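You operate a simulated robot arm through the tools that you are given. There is no shell and no other tool.

You run a simulated robot arm. Do the job below in one go: nothing can be reset, and whatever is moved stays where it is left.

JOB
Put things in order on the top of the bead table. At the end: the grey card pipe stands where the silver steel clip stood; the yellow angle block from the top of the bead table stands where the grey card pipe stood; the silver steel clip from the top of the bead table stands on top of the green can; the red block from the top of the bead table stands on top of the black roll; whatever was shut is shut again. Leave all else as you found it, and nothing knocked over.

It is judged by the outcome, as a careful person would: the job done as asked, and still so three seconds after it is handed in. It fails if anything else is knocked over, pushed out of place, dropped, spilled or broken.

ROBOT AND FRAMES
A 6-joint arm with a two-finger gripper, fixed in place. Base frame: the origin is on the floor under the middle of its stand, x ahead of it, y to its left, z up; the work surface is at about z = 0.78. Lengths are in m, angles in degrees, forces in N, time in s.
With the tool pointing down near the work surface it reaches from about 0.1 to 0.7 m from the base axis. Its first joint turns from -66.0 to 66.0 degrees. Payload 2.45 kg.
The TCP is the grasp point between the finger pads, 0.03 m short of the fingertips. In the tool frame z runs along the fingers and y along their closing line. The gripper opens to 0.106 m; its body begins 0.079 m behind the TCP.
Orientation is told as [roll, pitch, yaw] about the base's x, y, z axes, in that order, counted from this pose: with the fingers straight down and closing along the base's y, the tool's x points along the base's -x, its y along +y and its z along -z.

CONTROLS
- The arm moves only by the tool nudge_tool. Its argument "series" is a list of rows, each a list of 3 entries, a list of its own where there are three numbers: the finger opening in m, from 0 to 0.106, then the shift along the tool's x, y, z in m, then the turn, a rotation vector about the tool's x, y, z in degrees. In form: [[fingers, [tx, ty, tz], [wx, wy, wz]], ...]. A call has 1 to 20 rows; each row shifts and turns the commanded pose from where the row before left it, along the tool's axes as they then stand. A row lasts 0.2 s, in which the tool goes at most 0.05 m and 8.6 degrees; a call with a longer step from one row to the next is refused whole, and so is a gripper value outside its range. Where a pose cannot be reached the arm comes as near as it can. A force on the tool above 40 N (or 10 N above the force at the start of the call, whichever is more), or a blocked arm, ends the call early, and 0.2 s more pass. Each finger travels about 0.153 m/s and halts on what it meets, pressing with about 27 N; the grip force reading is that of the motor and also rises with nothing between the fingers. The clock runs only during rows and for 0.2 s after the last one: add rows that do not move to give the fingers time. The reply holds the time, the measured pose of the TCP, the force on the tool along the base axes, the opening and the grip force, in the units named above and with some noise, with the torque about the TCP (base axes, N m) and any sound that the robot's microphone picked up, and new pictures: "views" is both (left out), scene, wrist or none.
- Cameras (640 x 400 px; columns grow to the right, rows downward): "scene" is fixed at [0.0717, 0.4476, 1.3875]; the picture's right is [-0.40, -0.91, 0.00], its down [-0.65, 0.29, -0.70] and it looks along [0.64, -0.28, -0.71] (base axes); focal length 341 px, centre (320, 200). "wrist" rides on the gripper at [0.076, -0.002, -0.106] in the tool frame; the picture's right is [0.02, 1.00, 0.00], its down [-0.78, 0.02, -0.62] and it looks along [-0.62, 0.01, 0.78] (tool axes); focal length 247 px, centre (320, 200). There is no depth. A picture from a camera that has moved, and an enlarged one, comes with that camera's place and axes in the base frame and with its lens.
- close_up(camera, box): a new picture of the part [left, top, right, bottom] of that camera's present view, enlarged. No time passes.
- job_done(): hands the job in; it is judged then, once.

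Nothing tells you positions but the pictures and the camera data. Unless the task says otherwise, let go and move clear before handing in.

The tools are called after ">>>" as name(argument=value, ...) on one line, values as JSON. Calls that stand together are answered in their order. nudge_tool: Moves the arm, as the interface text tells. Its arguments: {"type":"object","properties":{"series":{"type":"array","items":{"type":"array"}},"views":{"type":"string","enum":["both","scene","wrist","none"]}},"required":["series"]} The other tools are called the same way: close_up (camera, box) takes an enlarged picture of a part of a camera's view; job_done () hands the job in.

At the start:

```text
time: 0.0
tcp_pos: [0.4185, 0.0105, 1.0504]
ee_rot: [0.0, 0.0, 0.0]
contact_force: [-0.1, -0.9, 0.1]
ft_torque: [0.0, -0.02, -0.01]
width: 0.106
gripper_force: 0.1
```

scene: 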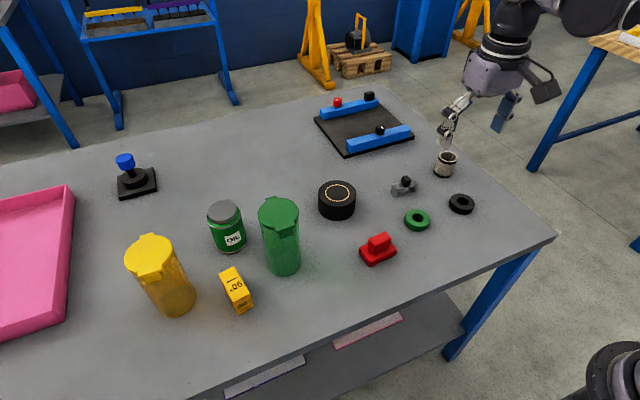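
wrist: 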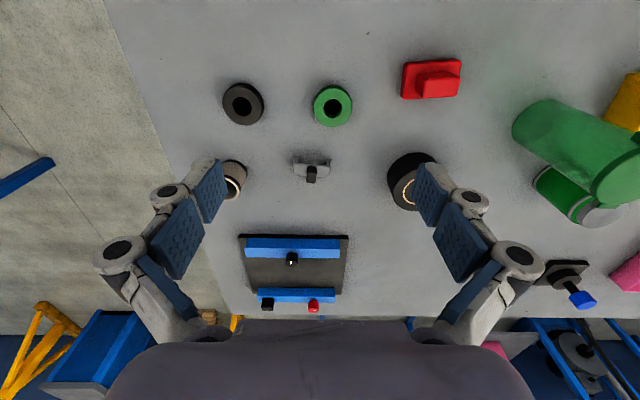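

I see a grey table with several small objects: cans, a black roll, a red block, a grey clip, a small pipe and rings. I'll enlarge the pictures to identify each one before I move anything.

>>> close_up(camera="scene", box=[340, 80, 500, 280])

>>> close_up(camera="scene", box=[110, 140, 310, 330])

>>> close_up(camera="wrist", box=[180, 40, 500, 240])

>>> close_up(camera="scene", box=[380, 130, 480, 230])

```text
2.00 times, centred on (420, 180) of scene
camera zoom: at [0.0717, 0.4476, 1.3875], right [-0.4, -0.91, 0.0], down [-0.65, 0.29, -0.7], along [0.64, -0.28, -0.71], focal length 681 px, centre (120, 240)
```

zoom: 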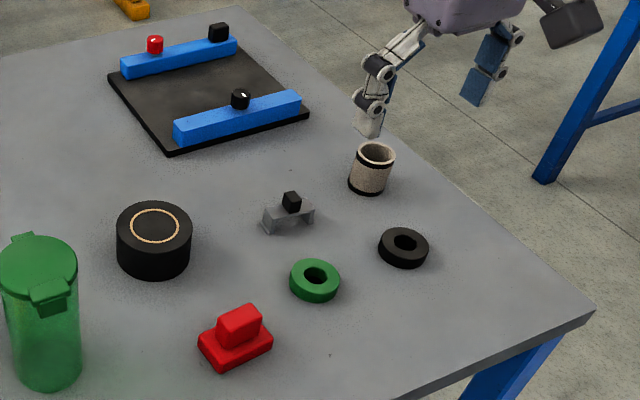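

```text
2.11 times, centred on (210, 235) of scene
camera zoom: at [0.0717, 0.4476, 1.3875], right [-0.4, -0.91, 0.0], down [-0.65, 0.29, -0.7], along [0.64, -0.28, -0.71], focal length 717 px, centre (552, 126)
```

zoom: 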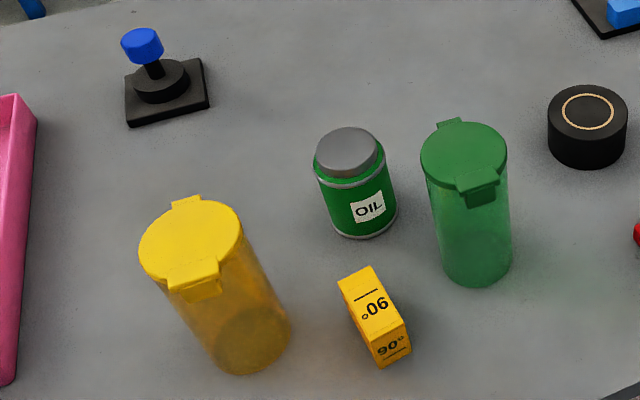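

```text
2.00 times, centred on (340, 140) of wrist
camera zoom: at [0.3421, 0.0087, 1.1582], right [-0.02, 1.0, 0.0], down [0.78, 0.02, 0.62], along [0.62, 0.01, -0.78], focal length 494 px, centre (280, 320)
```

zoom: 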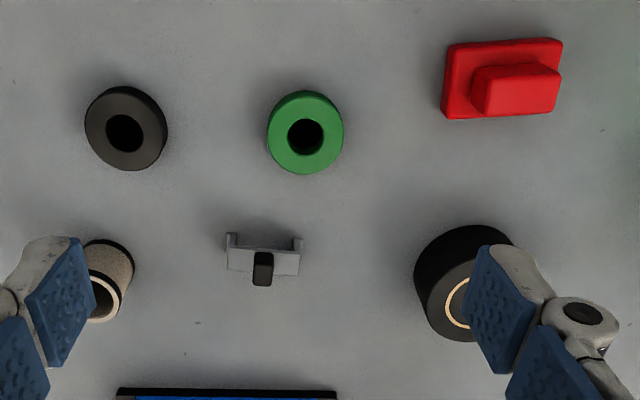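

```text
4.00 times, centred on (430, 180) of scene
camera zoom: at [0.0717, 0.4476, 1.3875], right [-0.4, -0.91, 0.0], down [-0.65, 0.29, -0.7], along [0.64, -0.28, -0.71], focal length 1362 px, centre (-120, 280)
```

zoom: 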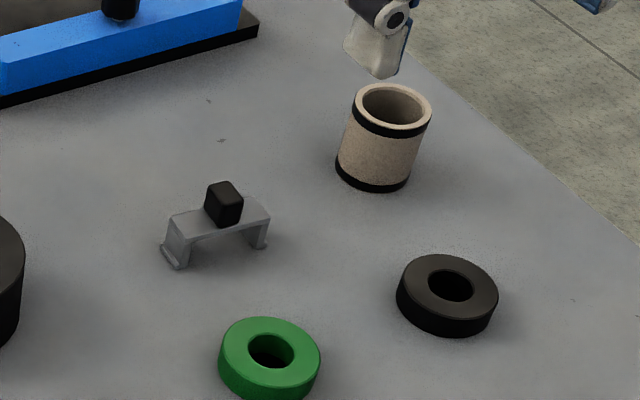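

The table layout is becoming clear. I take the OIL can to be the green can, the beige-grey tube to be the card pipe, and the bridge with a black knob to be the clip. Next I'll look closer at the block, the clip and the can for size and shape.

>>> close_up(camera="scene", box=[205, 255, 269, 319])

>>> close_up(camera="scene", box=[196, 190, 260, 260])

>>> close_up(camera="scene", box=[345, 220, 409, 280])

>>> close_up(camera="scene", box=[380, 165, 430, 205])

>>> close_up(camera="wrist", box=[280, 140, 344, 200])

>>> close_up(camera="wrist", box=[390, 40, 480, 120])

```text
6.25 times, centred on (237, 287) of scene
camera zoom: at [0.0717, 0.4476, 1.3875], right [-0.4, -0.91, 0.0], down [-0.65, 0.29, -0.7], along [0.64, -0.28, -0.71], focal length 2129 px, centre (839, -344)
```

zoom: 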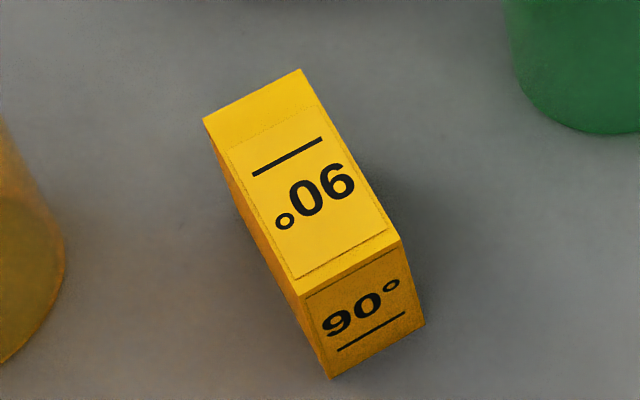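

```text
5.71 times, centred on (228, 225) of scene
camera zoom: at [0.0717, 0.4476, 1.3875], right [-0.4, -0.91, 0.0], down [-0.65, 0.29, -0.7], along [0.64, -0.28, -0.71], focal length 1946 px, centre (846, 57)
```

zoom: 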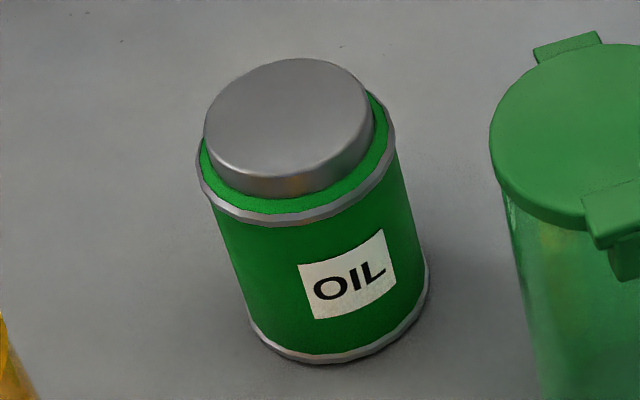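

```text
6.67 times, centred on (377, 250) of scene
camera zoom: at [0.0717, 0.4476, 1.3875], right [-0.4, -0.91, 0.0], down [-0.65, 0.29, -0.7], along [0.64, -0.28, -0.71], focal length 2270 px, centre (-60, -133)
```

zoom: 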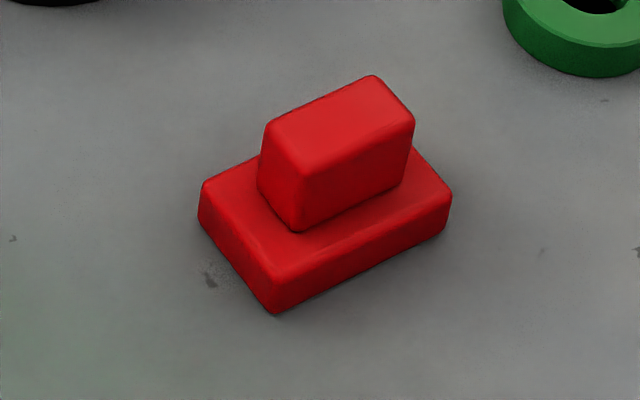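

```text
10.00 times, centred on (405, 185) of scene
camera zoom: at [0.0717, 0.4476, 1.3875], right [-0.4, -0.91, 0.0], down [-0.65, 0.29, -0.7], along [0.64, -0.28, -0.71], focal length 3406 px, centre (-530, 350)
```

zoom: 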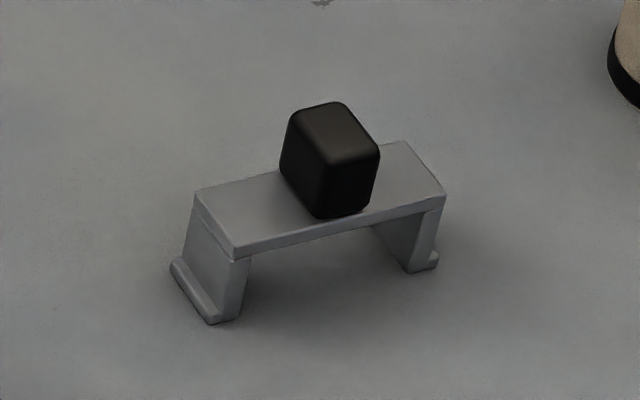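

```text
6.67 times, centred on (312, 170) of wrist
camera zoom: at [0.3421, 0.0087, 1.1582], right [-0.02, 1.0, 0.0], down [0.78, 0.02, 0.62], along [0.62, 0.01, -0.78], focal length 1646 px, centre (373, 400)
```

zoom: 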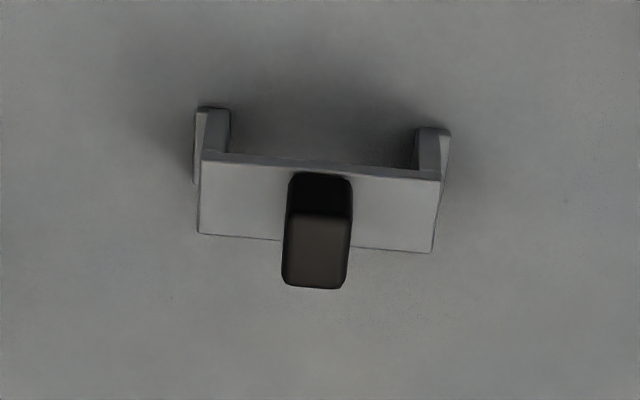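

```text
5.00 times, centred on (435, 80) of wrist
camera zoom: at [0.3421, 0.0087, 1.1582], right [-0.02, 1.0, 0.0], down [0.78, 0.02, 0.62], along [0.62, 0.01, -0.78], focal length 1235 px, centre (-255, 800)
```

zoom: 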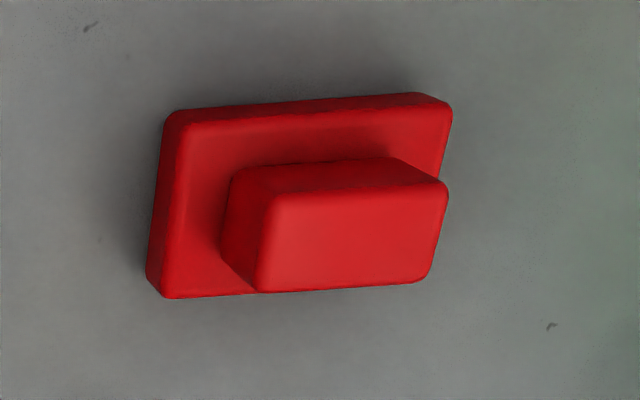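

The measurements I have so far, in base x and y:

| Object | Position | Note |
|---|---|---|
| Clip | (0.560, 0.000) | knob top about z 0.825 |
| Pipe | (0.581, -0.142) | |
| Red block | (0.419, 0.160) | |
| Roll | (0.58, 0.178) | top about z 0.823 |
| OIL can | (0.579, 0.443) | top about z 0.876 |
| Yellow block | (0.437, 0.461) | stands between the two tall lidded pots |

I'll check the gripper's shape, and go above the clip with a wrist view to refine the numbers.

>>> close_up(camera="scene", box=[420, 0, 600, 160])

>>> nudge_tool(series=[[0.06, [-0.03, 0, 0.03], [0, 0, 0]], [0.06, [-0.03, 0, 0.03], [0, 0, 0]], [0.06, [-0.03, 0, 0.03], [0, 0, 0]], [0.06, [-0.02, -0.005, 0.02], [0, 0, 0]], [0.06, [0, 0, 0], [0, 0, 0]]], views="both")

```text
2.50 times, centred on (510, 80) of scene
camera zoom: at [0.0717, 0.4476, 1.3875], right [-0.4, -0.91, 0.0], down [-0.65, 0.29, -0.7], along [0.64, -0.28, -0.71], focal length 851 px, centre (-155, 500)
```

zoom: 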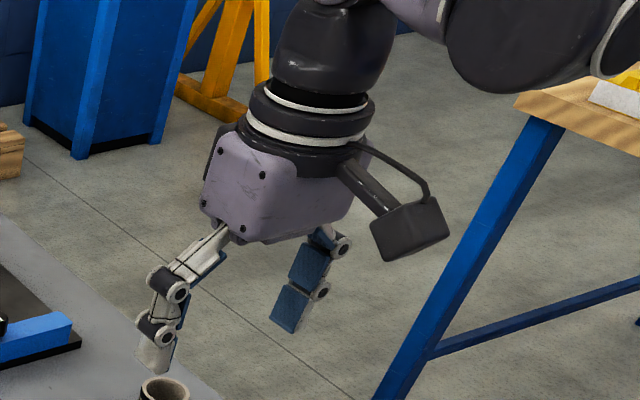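

```text
time: 1.2
tcp_pos: [0.5281, 0.0032, 0.9408]
ee_rot: [0.0, 0.0, -0.1]
contact_force: [0.3, 0.7, 0.5]
ft_torque: [-0.01, 0.01, -0.02]
width: 0.0602
gripper_force: 0.0
camera wrist: at [0.4529, 0.0022, 1.0466], right [-0.02, 1.0, 0.0], down [0.78, 0.02, 0.62], along [0.62, 0.01, -0.78], focal length 247 px, centre (320, 200)
```

scene: 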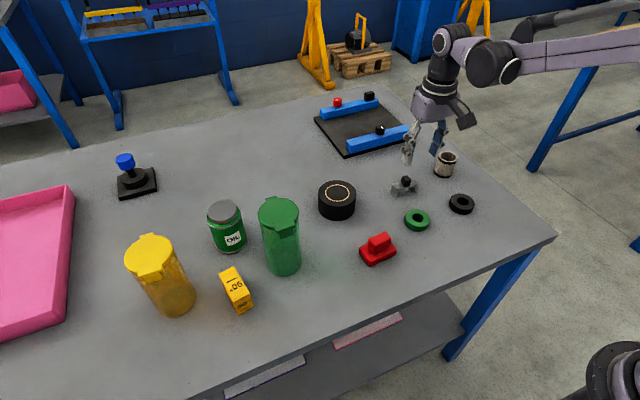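
wrist: 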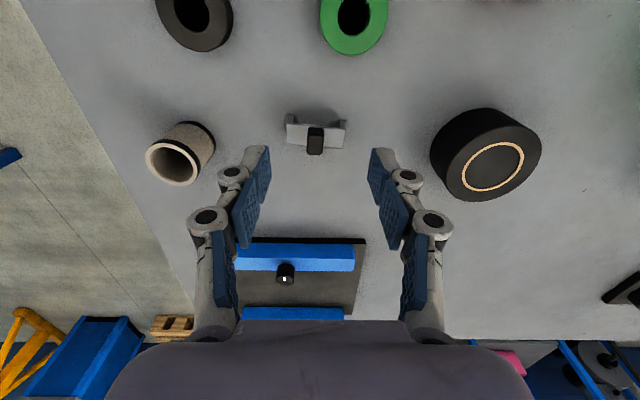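

The gripper now hovers over the clip region and all the objects are in view. I'll zoom in on the clip, pipe and roll from this nearer view to refine their positions.

>>> close_up(camera="wrist", box=[270, 90, 366, 170])

>>> close_up(camera="wrist", box=[130, 100, 240, 200])

>>> close_up(camera="wrist", box=[420, 90, 560, 210])

>>> nudge_tool(series=[[0.06, [0, 0, 0], [0, 0, 0]]], views="none")

```text
5.00 times, centred on (318, 130) of wrist
camera zoom: at [0.4529, 0.0022, 1.0466], right [-0.02, 1.0, 0.0], down [0.78, 0.02, 0.62], along [0.62, 0.01, -0.78], focal length 1235 px, centre (330, 550)
```

zoom: 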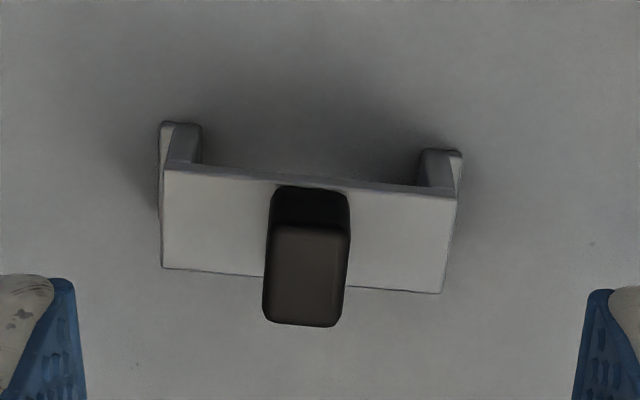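

```text
4.00 times, centred on (185, 150) of wrist
camera zoom: at [0.4529, 0.0022, 1.0466], right [-0.02, 1.0, 0.0], down [0.78, 0.02, 0.62], along [0.62, 0.01, -0.78], focal length 988 px, centre (860, 400)
```

zoom: 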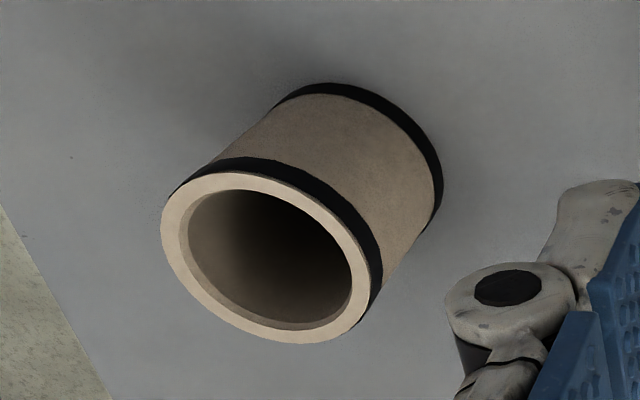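

```text
3.33 times, centred on (490, 150) of wrist
camera zoom: at [0.4529, 0.0022, 1.0466], right [-0.02, 1.0, 0.0], down [0.78, 0.02, 0.62], along [0.62, 0.01, -0.78], focal length 823 px, centre (-247, 367)
```

zoom: 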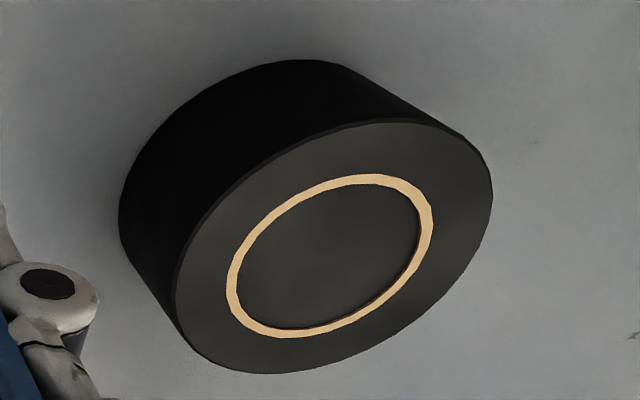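

```text
time: 1.6
tcp_pos: [0.5291, 0.003, 0.94]
ee_rot: [0.1, -0.1, -0.1]
contact_force: [-0.1, 0.8, 0.3]
ft_torque: [0.01, 0.03, 0.01]
width: 0.0599
gripper_force: 0.2
```

The refined numbers put the clip's knob at (0.561, 0.000) with the clip yawed about -4.5°, and the pipe at (0.582, -0.143). I'll align over the knob, stop with the fingertips just above it, and check before going lower.

>>> nudge_tool(series=[[0.06, [-0.032, -0.003, 0.0], [0, 0, 4.5]], [0.06, [0, 0, 0.04], [0, 0, 0]], [0.06, [0, 0, 0.035], [0, 0, 0]], [0.06, [0, 0, 0], [0, 0, 0]]], views="both")

>>> close_up(camera="scene", box=[365, 100, 465, 210])

>>> close_up(camera="wrist", box=[220, 100, 420, 240])

```text
time: 2.6
tcp_pos: [0.5586, -0.0005, 0.8675]
ee_rot: [0.0, 0.0, -4.6]
contact_force: [0.4, -0.6, -0.3]
ft_torque: [0.0, 0.0, 0.01]
width: 0.0602
gripper_force: 0.1
camera wrist: at [0.4831, 0.005, 0.9733], right [0.06, 1.0, 0.0], down [0.78, -0.05, 0.62], along [0.62, -0.04, -0.78], focal length 247 px, centre (320, 200)
```

scene: 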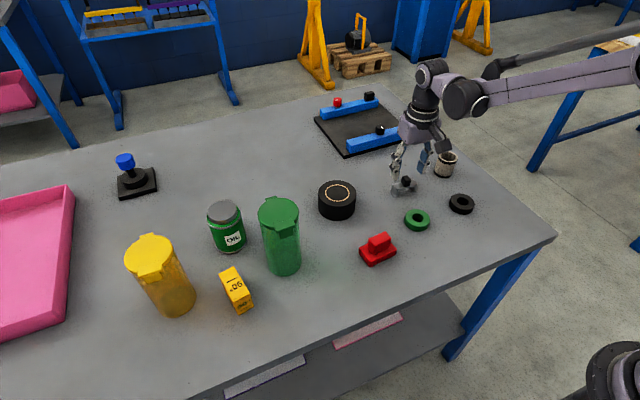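
wrist: 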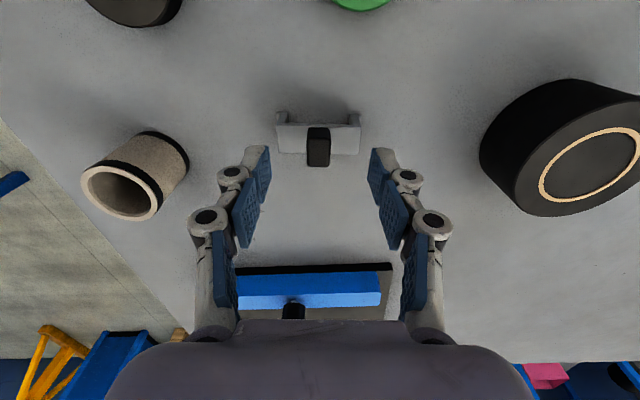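

```text
3.64 times, centred on (415, 155) of scene
camera zoom: at [0.0717, 0.4476, 1.3875], right [-0.4, -0.91, 0.0], down [-0.65, 0.29, -0.7], along [0.64, -0.28, -0.71], focal length 1238 px, centre (-26, 364)
```

zoom: 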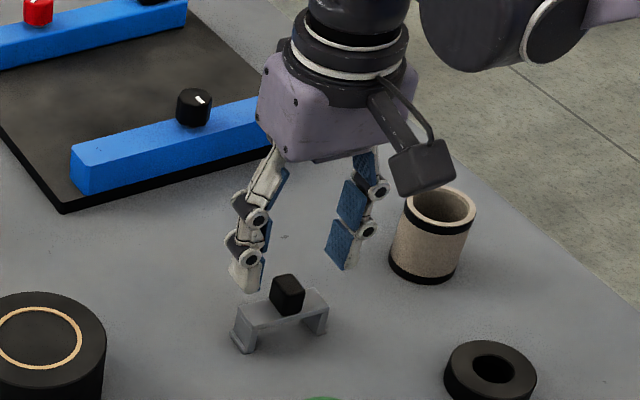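

```text
2.86 times, centred on (320, 170) of wrist
camera zoom: at [0.4831, 0.005, 0.9733], right [0.06, 1.0, 0.0], down [0.78, -0.05, 0.62], along [0.62, -0.04, -0.78], focal length 706 px, centre (320, 286)
```

zoom: 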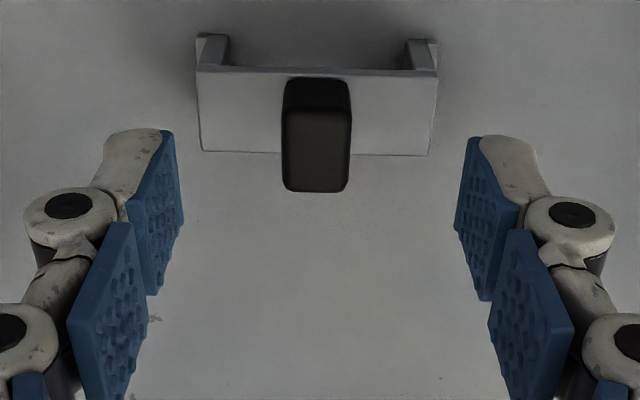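

The knob lies within 2 mm of the finger centreline. I'll go down so the tips stop just above the clip's plate, then close on the knob.

>>> nudge_tool(series=[[0.06, [-0.002, 0, 0.012], [0, 0, 0]], [0.06, [0, 0, 0.0135], [0, 0, 0]], [0.06, [0, 0, 0], [0, 0, 0]], [0.035, [0, 0, 0], [0, 0, 0]], [0.02, [0, 0, 0], [0, 0, 0]], [0.0, [0, 0, 0], [0, 0, 0]], [0.0, [0, 0, 0], [0, 0, 0]], [0.0, [0, 0, 0], [0, 0, 0]]], views="both")

>>> close_up(camera="scene", box=[365, 110, 465, 210])

>>> close_up(camera="wrist", box=[240, 80, 400, 200])

```text
time: 4.4
tcp_pos: [0.5612, 0.0007, 0.8418]
ee_rot: [0.0, 0.0, -4.4]
contact_force: [0.2, -1.2, 0.2]
ft_torque: [-0.03, 0.03, 0.01]
width: 0.0151
gripper_force: 26.9
camera wrist: at [0.4857, 0.0051, 0.9486], right [0.06, 1.0, 0.0], down [0.78, -0.05, 0.62], along [0.62, -0.04, -0.78], focal length 247 px, centre (320, 200)
```

scene: 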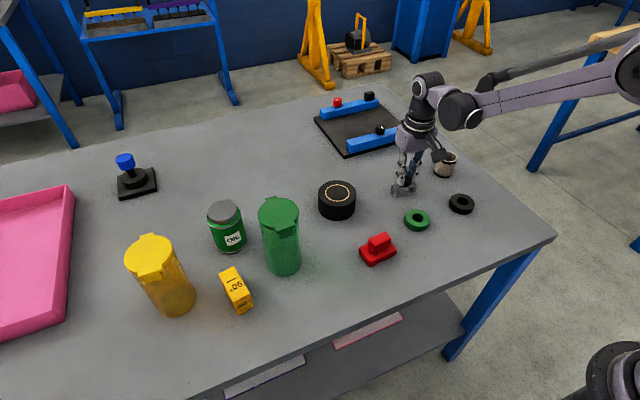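
wrist: 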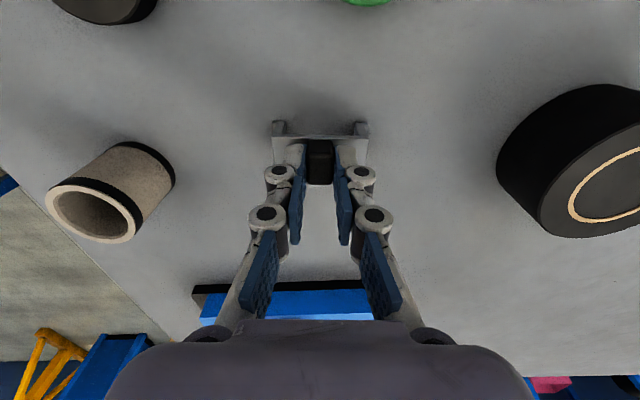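

```text
4.00 times, centred on (415, 160) of scene
camera zoom: at [0.0717, 0.4476, 1.3875], right [-0.4, -0.91, 0.0], down [-0.65, 0.29, -0.7], along [0.64, -0.28, -0.71], focal length 1362 px, centre (-60, 360)
```

zoom: 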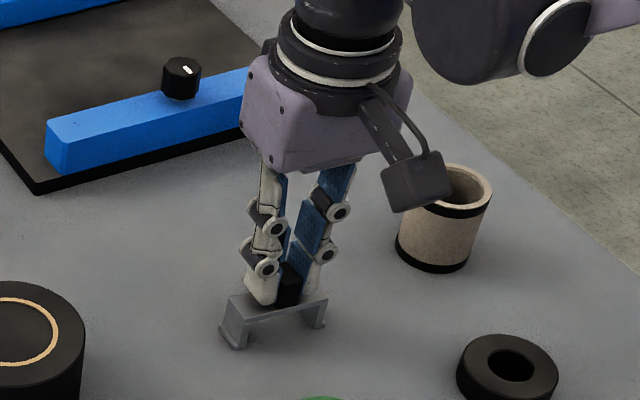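

```text
3.33 times, centred on (320, 140) of wrist
camera zoom: at [0.4857, 0.0051, 0.9486], right [0.06, 1.0, 0.0], down [0.78, -0.05, 0.62], along [0.62, -0.04, -0.78], focal length 823 px, centre (320, 400)
```

zoom: 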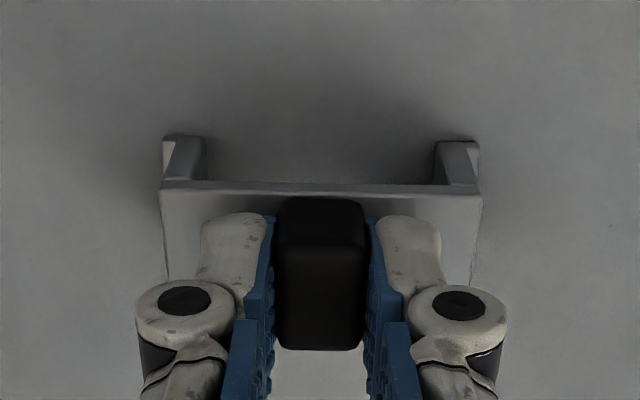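

The clip is held by its knob: the opening reads 0.015 and the grip force 27 N. I'll lift it and check that it hangs level.

>>> nudge_tool(series=[[0.0, [0, 0, -0.01], [0, 0, 0]], [0.0, [0, 0, -0.03], [0, 0, 0]], [0.0, [0, 0, -0.04], [0, 0, 0]], [0.0, [0, 0, -0.04], [0, 0, 0]], [0.0, [0, 0, -0.04], [0, 0, 0]], [0.0, [0, 0, -0.04], [0, 0, -4.5]], [0.0, [0, 0, 0], [0, 0, 0]]], views="both")

>>> close_up(camera="scene", box=[365, 50, 485, 150])

>>> close_up(camera="wrist", box=[240, 80, 400, 200])

```text
time: 6.0
tcp_pos: [0.5628, 0.0019, 1.0417]
ee_rot: [0.0, 0.0, 0.0]
contact_force: [-0.3, -1.1, 0.7]
ft_torque: [0.01, 0.0, 0.01]
width: 0.0004
gripper_force: 26.9
camera wrist: at [0.487, 0.0006, 1.1485], right [-0.02, 1.0, 0.0], down [0.78, 0.02, 0.62], along [0.62, 0.01, -0.78], focal length 247 px, centre (320, 200)
```

scene: 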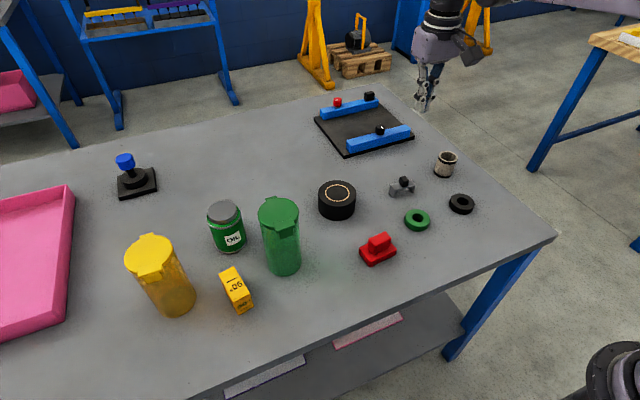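
wrist: 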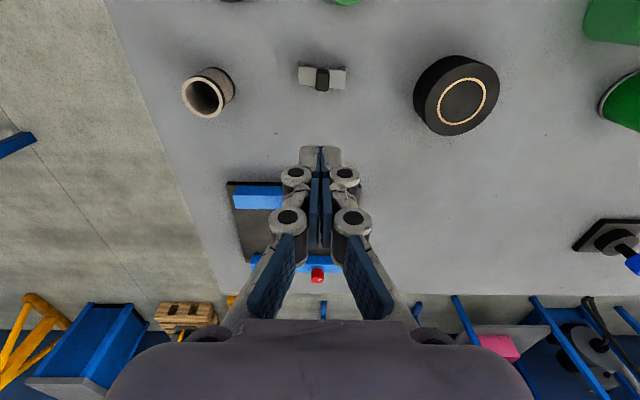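

```text
4.00 times, centred on (425, 100) of scene
camera zoom: at [0.0717, 0.4476, 1.3875], right [-0.4, -0.91, 0.0], down [-0.65, 0.29, -0.7], along [0.64, -0.28, -0.71], focal length 1362 px, centre (-100, 600)
```

zoom: 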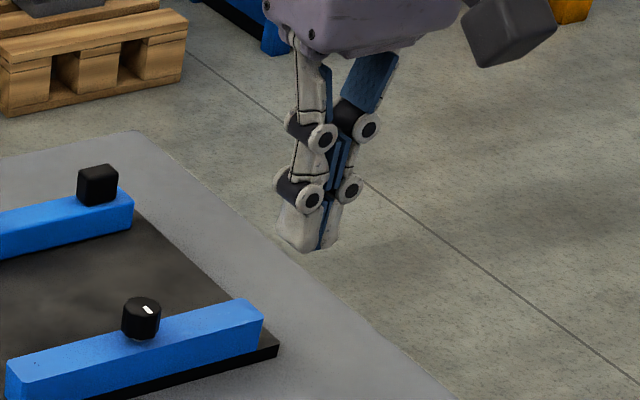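

```text
3.33 times, centred on (320, 140) of wrist
camera zoom: at [0.487, 0.0006, 1.1485], right [-0.02, 1.0, 0.0], down [0.78, 0.02, 0.62], along [0.62, 0.01, -0.78], focal length 823 px, centre (320, 400)
```

zoom: 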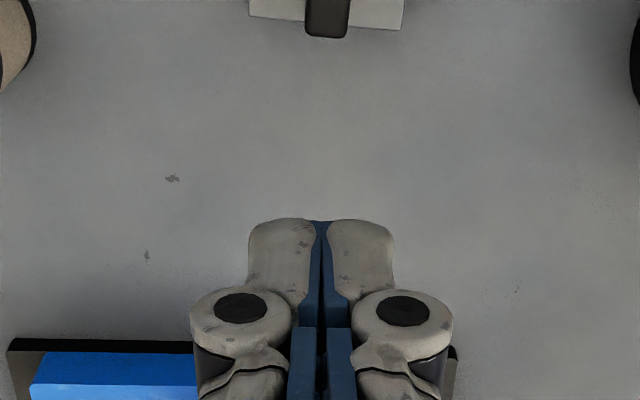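

The knob slipped out of the fingertips on the lift. The clip still seems to stand on its feet, so I'll check whether it moved and then plan a firmer grip across its plate.

>>> close_up(camera="scene", box=[380, 165, 430, 205])

>>> close_up(camera="wrist", box=[280, 50, 360, 110])

```text
10.00 times, centred on (405, 185) of scene
camera zoom: at [0.0717, 0.4476, 1.3875], right [-0.4, -0.91, 0.0], down [-0.65, 0.29, -0.7], along [0.64, -0.28, -0.71], focal length 3406 px, centre (-530, 350)
```

zoom: 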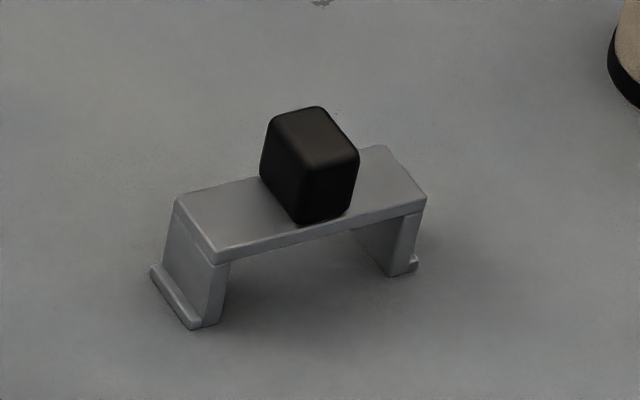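

```text
6.67 times, centred on (320, 80) of wrist
camera zoom: at [0.487, 0.0006, 1.1485], right [-0.02, 1.0, 0.0], down [0.78, 0.02, 0.62], along [0.62, 0.01, -0.78], focal length 1646 px, centre (320, 1000)
```

zoom: 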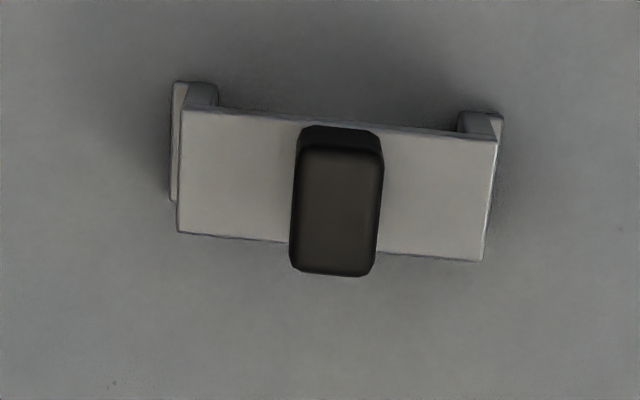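

The clip still stands but slid about 5 mm to +y, to (0.561, 0.005). The spot for the pipe stays at the original (0.560, 0.000). I'll turn the gripper about 86° so it closes across the clip's 22 mm plate, where the middle of the pads can bite.

>>> nudge_tool(series=[[0.06, [0, 0, 0], [0, 0, -8.5]], [0.06, [0, 0, 0], [0, 0, -8.5]], [0.06, [0, 0, 0], [0, 0, -8.5]], [0.06, [0, 0, 0], [0, 0, -8.5]], [0.06, [0, 0, 0], [0, 0, -8.5]], [0.06, [0, 0, 0], [0, 0, -8.5]], [0.06, [0, 0, 0], [0, 0, -8.5]], [0.06, [0, 0, 0], [0, 0, -8.5]], [0.06, [0, 0, 0], [0, 0, -8.5]], [0.06, [0, 0, 0], [0, 0, -8.5]], [0.06, [0, 0, 0], [0, 0, -1.5]], [0.06, [0, 0, 0.04], [0, 0, 0]], [0.06, [0, 0, 0.04], [0, 0, 0]], [0.06, [0, 0, 0.04], [0, 0, 0]], [0.06, [0, 0, 0.03], [0, 0, 0]], [0.06, [0, 0, 0], [0, 0, 0]]], views="both")

>>> close_up(camera="wrist", box=[220, 80, 420, 220])

>>> close_up(camera="scene", box=[365, 100, 465, 210])

```text
time: 9.4
tcp_pos: [0.5631, 0.0005, 0.8876]
ee_rot: [0.0, 0.1, 86.5]
contact_force: [-0.9, 0.3, -0.3]
ft_torque: [0.04, 0.01, -0.01]
width: 0.06
gripper_force: 0.3
camera wrist: at [0.5607, -0.0755, 0.9945], right [-1.0, 0.04, 0.0], down [0.03, 0.78, 0.62], along [0.03, 0.62, -0.78], focal length 247 px, centre (320, 200)
```

scene: 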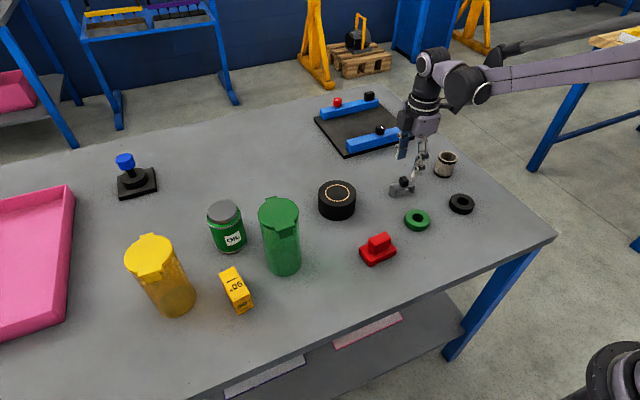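
wrist: 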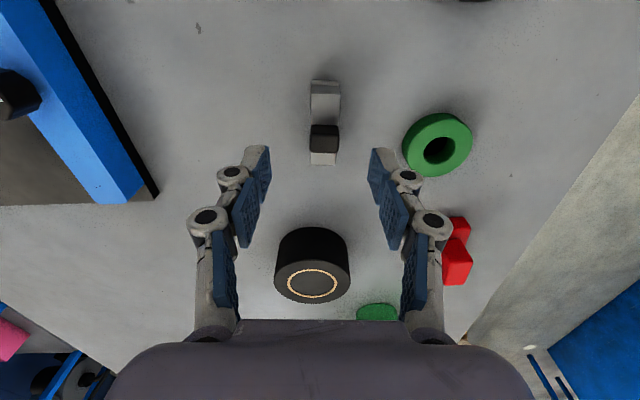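

```text
2.86 times, centred on (320, 150) of wrist
camera zoom: at [0.5607, -0.0755, 0.9945], right [-1.0, 0.04, 0.0], down [0.03, 0.78, 0.62], along [0.03, 0.62, -0.78], focal length 706 px, centre (320, 343)
```

zoom: 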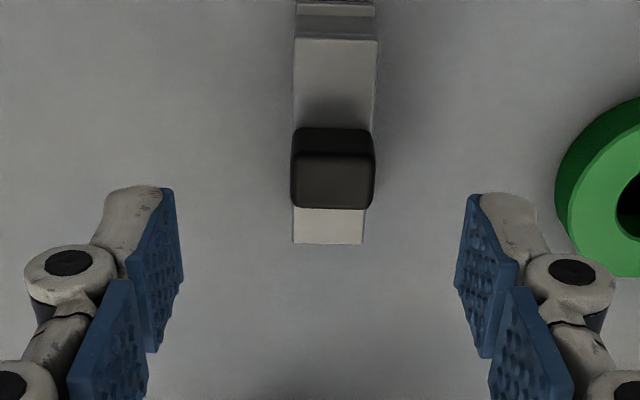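

```text
3.64 times, centred on (415, 155) of scene
camera zoom: at [0.0717, 0.4476, 1.3875], right [-0.4, -0.91, 0.0], down [-0.65, 0.29, -0.7], along [0.64, -0.28, -0.71], focal length 1238 px, centre (-26, 364)
```

zoom: 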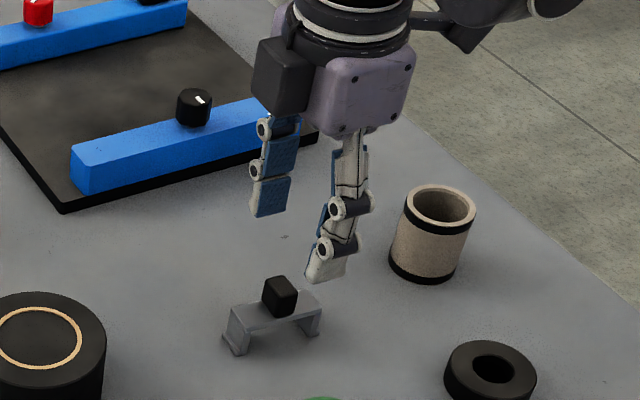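

The clip is centred at (0.561, 0.005), about 5 mm from the tool axis. I'll correct that, go down to z 0.815 so the pads straddle the plate, and close.

>>> nudge_tool(series=[[0.06, [-0.0047, 0.0025, 0.0], [0, 0, 0]], [0.06, [0, 0, 0.03], [0, 0, 0]], [0.06, [0, 0, 0.03], [0, 0, 0]], [0.06, [0, 0, 0.013], [0, 0, 0]], [0.06, [0, 0, 0], [0, 0, 0]]], views="both")

>>> close_up(camera="wrist", box=[220, 80, 420, 220])

>>> close_up(camera="scene", box=[375, 140, 435, 210])

```text
time: 10.6
tcp_pos: [0.562, 0.0073, 0.8158]
ee_rot: [0.1, 0.0, 86.6]
contact_force: [-0.5, -0.9, 0.0]
ft_torque: [0.02, -0.01, -0.01]
width: 0.06
gripper_force: 0.1
camera wrist: at [0.5586, -0.0694, 0.9226], right [-1.0, 0.04, 0.0], down [0.03, 0.78, 0.62], along [0.03, 0.62, -0.78], focal length 247 px, centre (320, 200)
```

scene: 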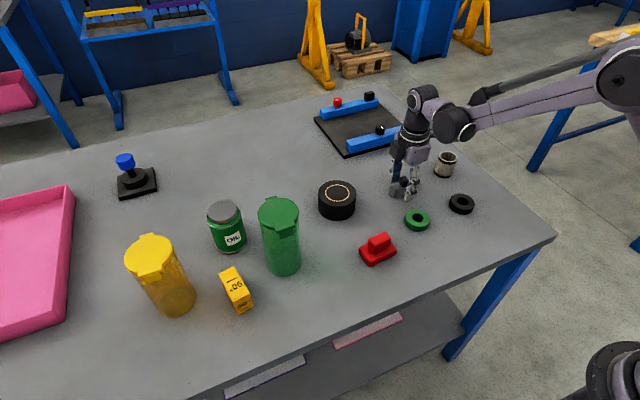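
wrist: 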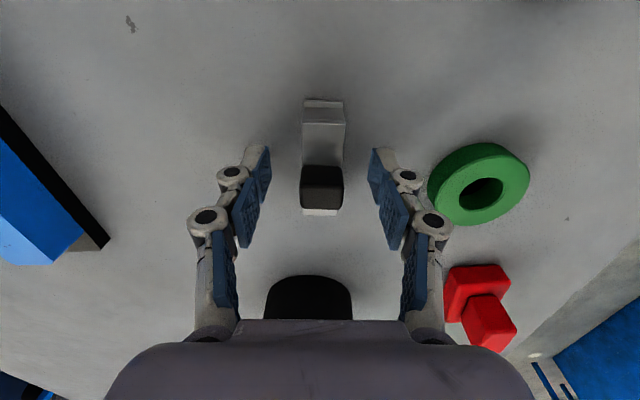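

```text
2.86 times, centred on (320, 150) of wrist
camera zoom: at [0.5586, -0.0694, 0.9226], right [-1.0, 0.04, 0.0], down [0.03, 0.78, 0.62], along [0.03, 0.62, -0.78], focal length 706 px, centre (320, 343)
```

zoom: 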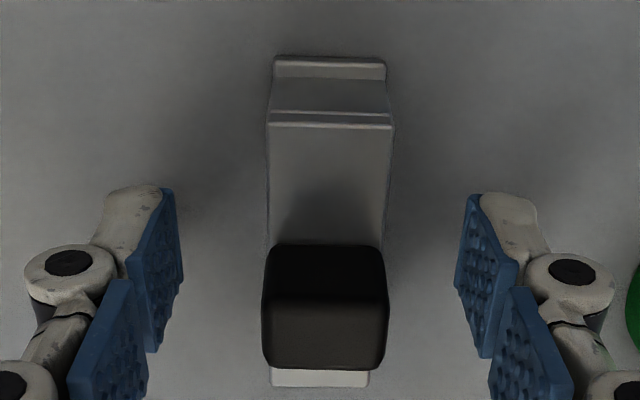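

```text
5.71 times, centred on (405, 175) of scene
camera zoom: at [0.0717, 0.4476, 1.3875], right [-0.4, -0.91, 0.0], down [-0.65, 0.29, -0.7], along [0.64, -0.28, -0.71], focal length 1946 px, centre (-166, 343)
```

zoom: 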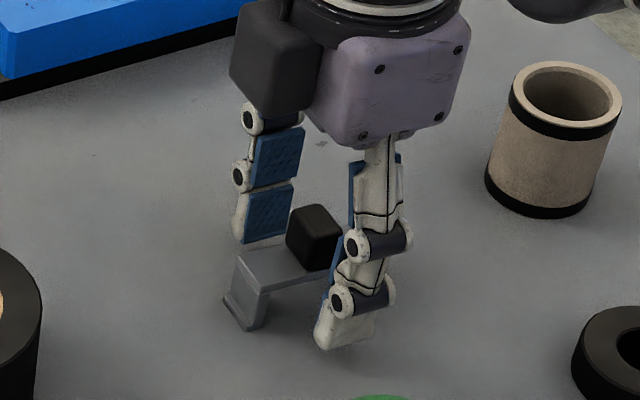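

The pads straddle the clip on both sides, and the knob and plate are equally wide in this direction. I'll close, then lift slowly by 2 cm.

>>> nudge_tool(series=[[0.04, [0, 0, 0], [0, 0, 0]], [0.025, [0, 0, 0], [0, 0, 0]], [0.0, [0, 0, 0], [0, 0, 0]], [0.0, [0, 0, 0], [0, 0, 0]], [0.0, [0, 0, 0], [0, 0, 0]]], views="wrist")

>>> nudge_tool(series=[[0.0, [0, 0, -0.005], [0, 0, 0]], [0.0, [0, 0, -0.005], [0, 0, 0]], [0.0, [0, 0, -0.01], [0, 0, 0]], [0.0, [0, 0, 0], [0, 0, 0]]], views="both")

>>> close_up(camera="scene", box=[375, 130, 435, 200])

>>> close_up(camera="wrist", box=[220, 80, 420, 220])

```text
time: 11.8
tcp_pos: [0.5608, 0.006, 0.8163]
ee_rot: [-0.1, 0.0, 86.4]
contact_force: [-0.2, -0.6, -0.5]
ft_torque: [0.0, 0.01, 0.0]
width: 0.0204
gripper_force: 27.3
camera wrist: at [0.5585, -0.0694, 0.9229], right [-1.0, 0.04, 0.0], down [0.03, 0.78, 0.62], along [0.03, 0.62, -0.78], focal length 247 px, centre (320, 200)
```

wrist: 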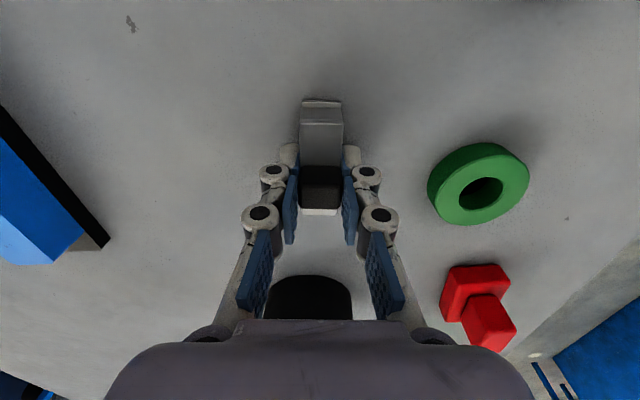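

```text
time: 12.8
tcp_pos: [0.5608, 0.0067, 0.8374]
ee_rot: [-0.1, 0.0, 86.6]
contact_force: [0.3, -0.6, -1.0]
ft_torque: [0.04, -0.02, 0.03]
width: 0.0208
gripper_force: 26.7
camera wrist: at [0.5578, -0.0701, 0.9443], right [-1.0, 0.04, 0.0], down [0.03, 0.78, 0.62], along [0.03, 0.62, -0.78], focal length 247 px, centre (320, 200)
```

scene: 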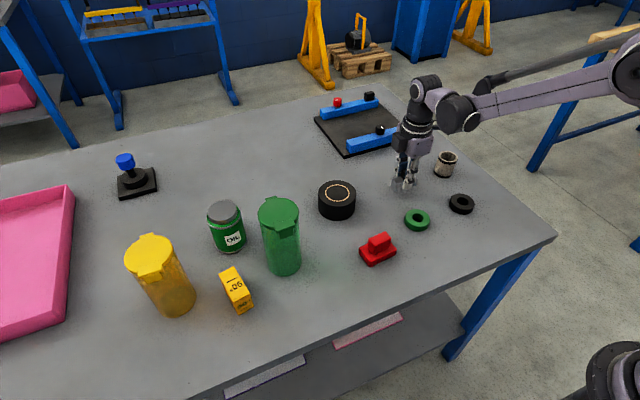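
wrist: 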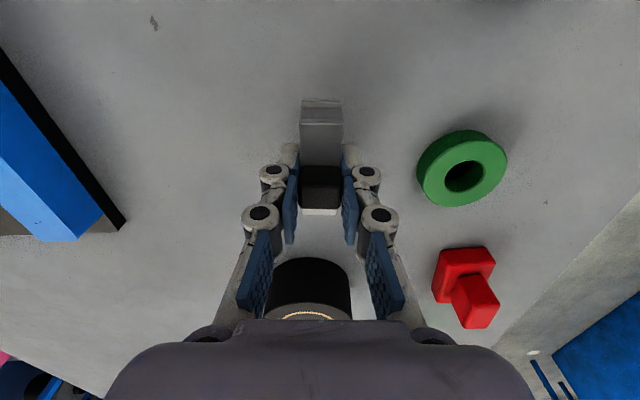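

```text
5.71 times, centred on (405, 165) of scene
camera zoom: at [0.0717, 0.4476, 1.3875], right [-0.4, -0.91, 0.0], down [-0.65, 0.29, -0.7], along [0.64, -0.28, -0.71], focal length 1946 px, centre (-166, 400)
```

zoom: 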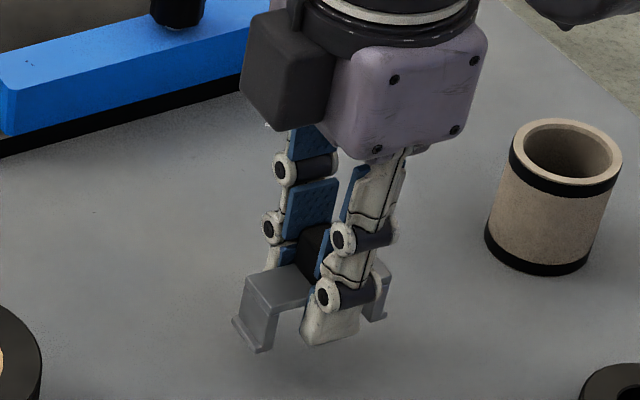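

```text
2.86 times, centred on (320, 150) of wrist
camera zoom: at [0.5578, -0.0701, 0.9443], right [-1.0, 0.04, 0.0], down [0.03, 0.78, 0.62], along [0.03, 0.62, -0.78], focal length 706 px, centre (320, 343)
```

zoom: 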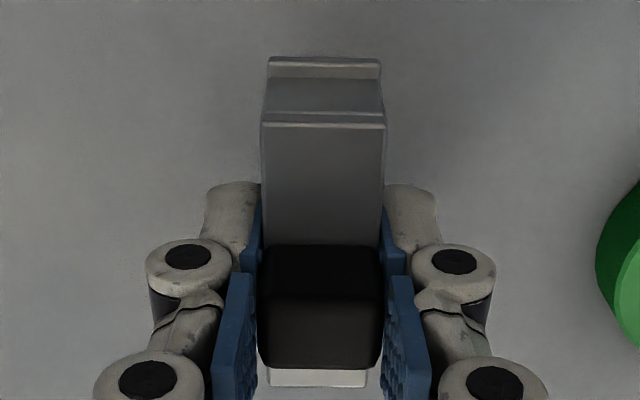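

The clip is held firmly now, with its feet off the table. I'll lift it well clear and carry it toward the OIL can, stopping part way to check.

>>> nudge_tool(series=[[0.0, [0, 0, -0.02], [0, 0, 0]], [0.0, [0, 0, -0.03], [0, 0, 0]], [0.0, [0, 0, -0.04], [0, 0, 0]], [0.0, [0, 0, -0.04], [0, 0, 0]], [0.0, [0, 0, -0.04], [0, 0, 0]], [0.0, [0, 0, -0.03], [0, 0, 0]], [0.0, [-0.02, 0.0004, 0], [0, 0, 0]], [0.0, [-0.035, 0.0007, 0], [0, 0, 0]], [0.0, [-0.04, 0.0008, 0], [0, 0, 0]], [0.0, [-0.04, 0.0008, 0], [0, 0, 0]], [0.0, [-0.035, 0.0007, 0], [0, 0, 0]], [0.0, [-0.02, 0.0004, 0], [0, 0, 0]], [0.0, [0, 0, 0], [0, 0, 0]]], views="both")

```text
time: 15.6
tcp_pos: [0.5676, 0.1967, 1.0389]
ee_rot: [0.0, 0.1, 86.5]
contact_force: [-0.5, 0.6, -1.1]
ft_torque: [-0.02, 0.0, -0.02]
width: 0.0204
gripper_force: 27.2
camera wrist: at [0.5644, 0.1204, 1.1448], right [-1.0, 0.04, 0.0], down [0.03, 0.78, 0.62], along [0.03, 0.62, -0.78], focal length 247 px, centre (320, 200)
```

scene: 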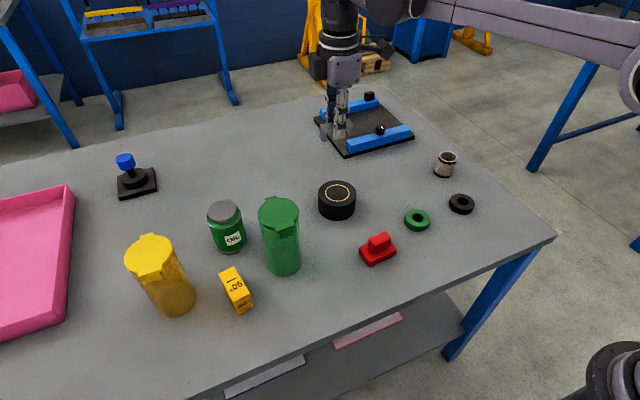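
wrist: 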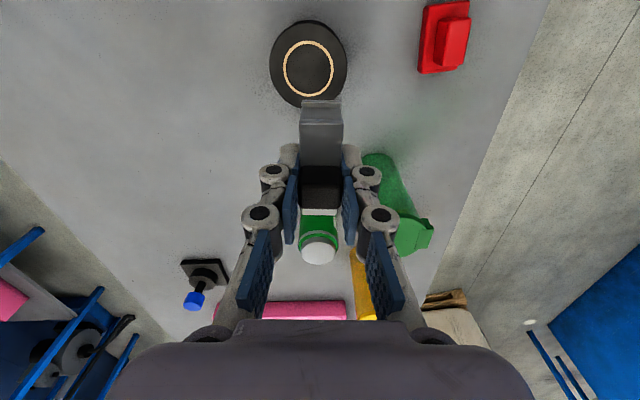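

The clip is still held, and the OIL can is straight ahead in the wrist view. I'll zoom in on the roll and can from here, then continue the carry.

>>> close_up(camera="wrist", box=[260, 10, 360, 115])

>>> nudge_tool(series=[[0.0, [-0.02, 0.0003, 0], [0, 0, 0]], [0.0, [-0.035, 0.0005, 0], [0, 0, 0]], [0.0, [-0.04, 0.0006, 0], [0, 0, 0]], [0.0, [-0.04, 0.0006, 0], [0, 0, 0]], [0.0, [-0.04, 0.0006, 0], [0, 0, 0]], [0.0, [-0.035, 0.0005, 0], [0, 0, 0]], [0.0, [-0.025, 0.0004, 0], [0, 0, 0]], [0.0, [-0.0115, 0.0001, 0], [0, 0, 0]], [0.0, [0, 0, 0], [0, 0, 0]]], views="both")

>>> close_up(camera="scene", box=[190, 110, 310, 260])

>>> close_up(camera="wrist", box=[240, 40, 400, 220])

```text
3.81 times, centred on (310, 62) of wrist
camera zoom: at [0.5644, 0.1204, 1.1448], right [-1.0, 0.04, 0.0], down [0.03, 0.78, 0.62], along [0.03, 0.62, -0.78], focal length 941 px, centre (358, 724)
```

zoom: 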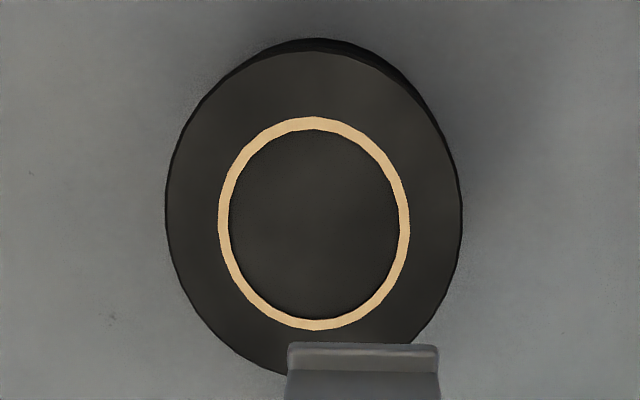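

```text
time: 17.6
tcp_pos: [0.538, 0.3776, 1.0207]
ee_rot: [0.0, -0.1, 86.6]
contact_force: [0.1, 0.3, 0.4]
ft_torque: [-0.01, -0.01, 0.0]
width: 0.0203
gripper_force: 26.6
out of reach, approached as far as the arm can: row 4, 5, 6, 7, 8
camera wrist: at [0.5352, 0.3005, 1.1286], right [-1.0, 0.04, 0.0], down [0.03, 0.78, 0.62], along [0.03, 0.62, -0.78], focal length 247 px, centre (320, 200)
```

scene: 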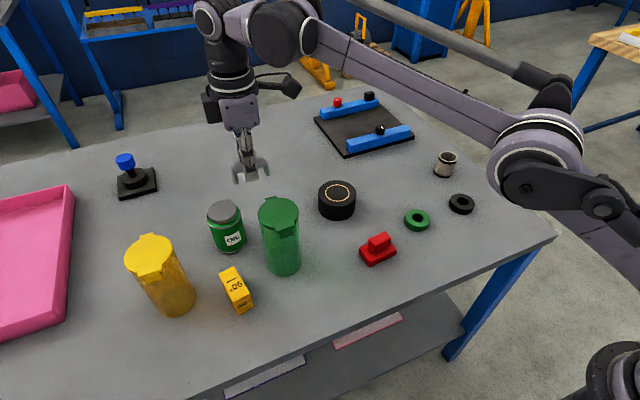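
wrist: 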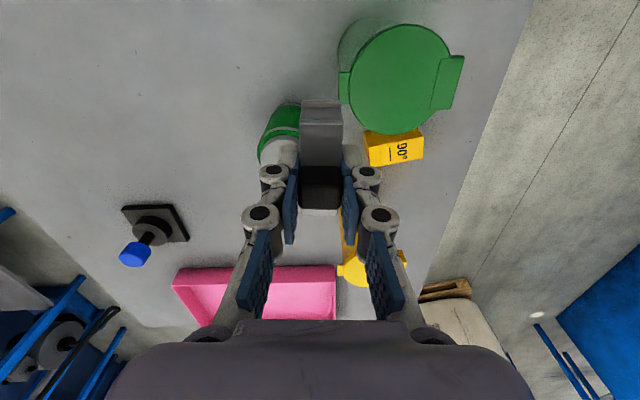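

```text
2.67 times, centred on (250, 185) of scene
camera zoom: at [0.0717, 0.4477, 1.3875], right [-0.4, -0.91, 0.0], down [-0.65, 0.29, -0.7], along [0.64, -0.28, -0.71], focal length 908 px, centre (507, 240)
```

zoom: 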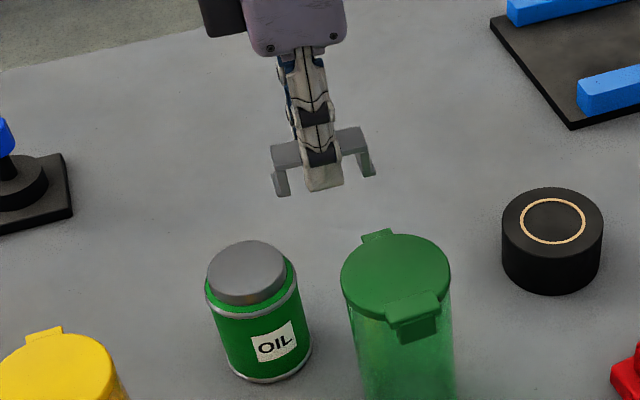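

```text
2.22 times, centred on (320, 130) of wrist
camera zoom: at [0.5352, 0.3005, 1.1286], right [-1.0, 0.04, 0.0], down [0.03, 0.78, 0.62], along [0.03, 0.62, -0.78], focal length 549 px, centre (320, 356)
```

zoom: 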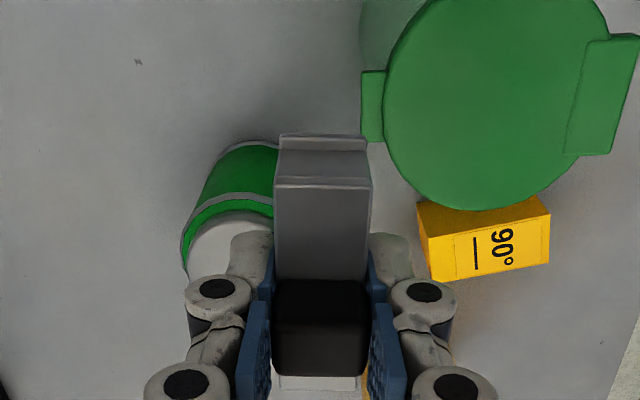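

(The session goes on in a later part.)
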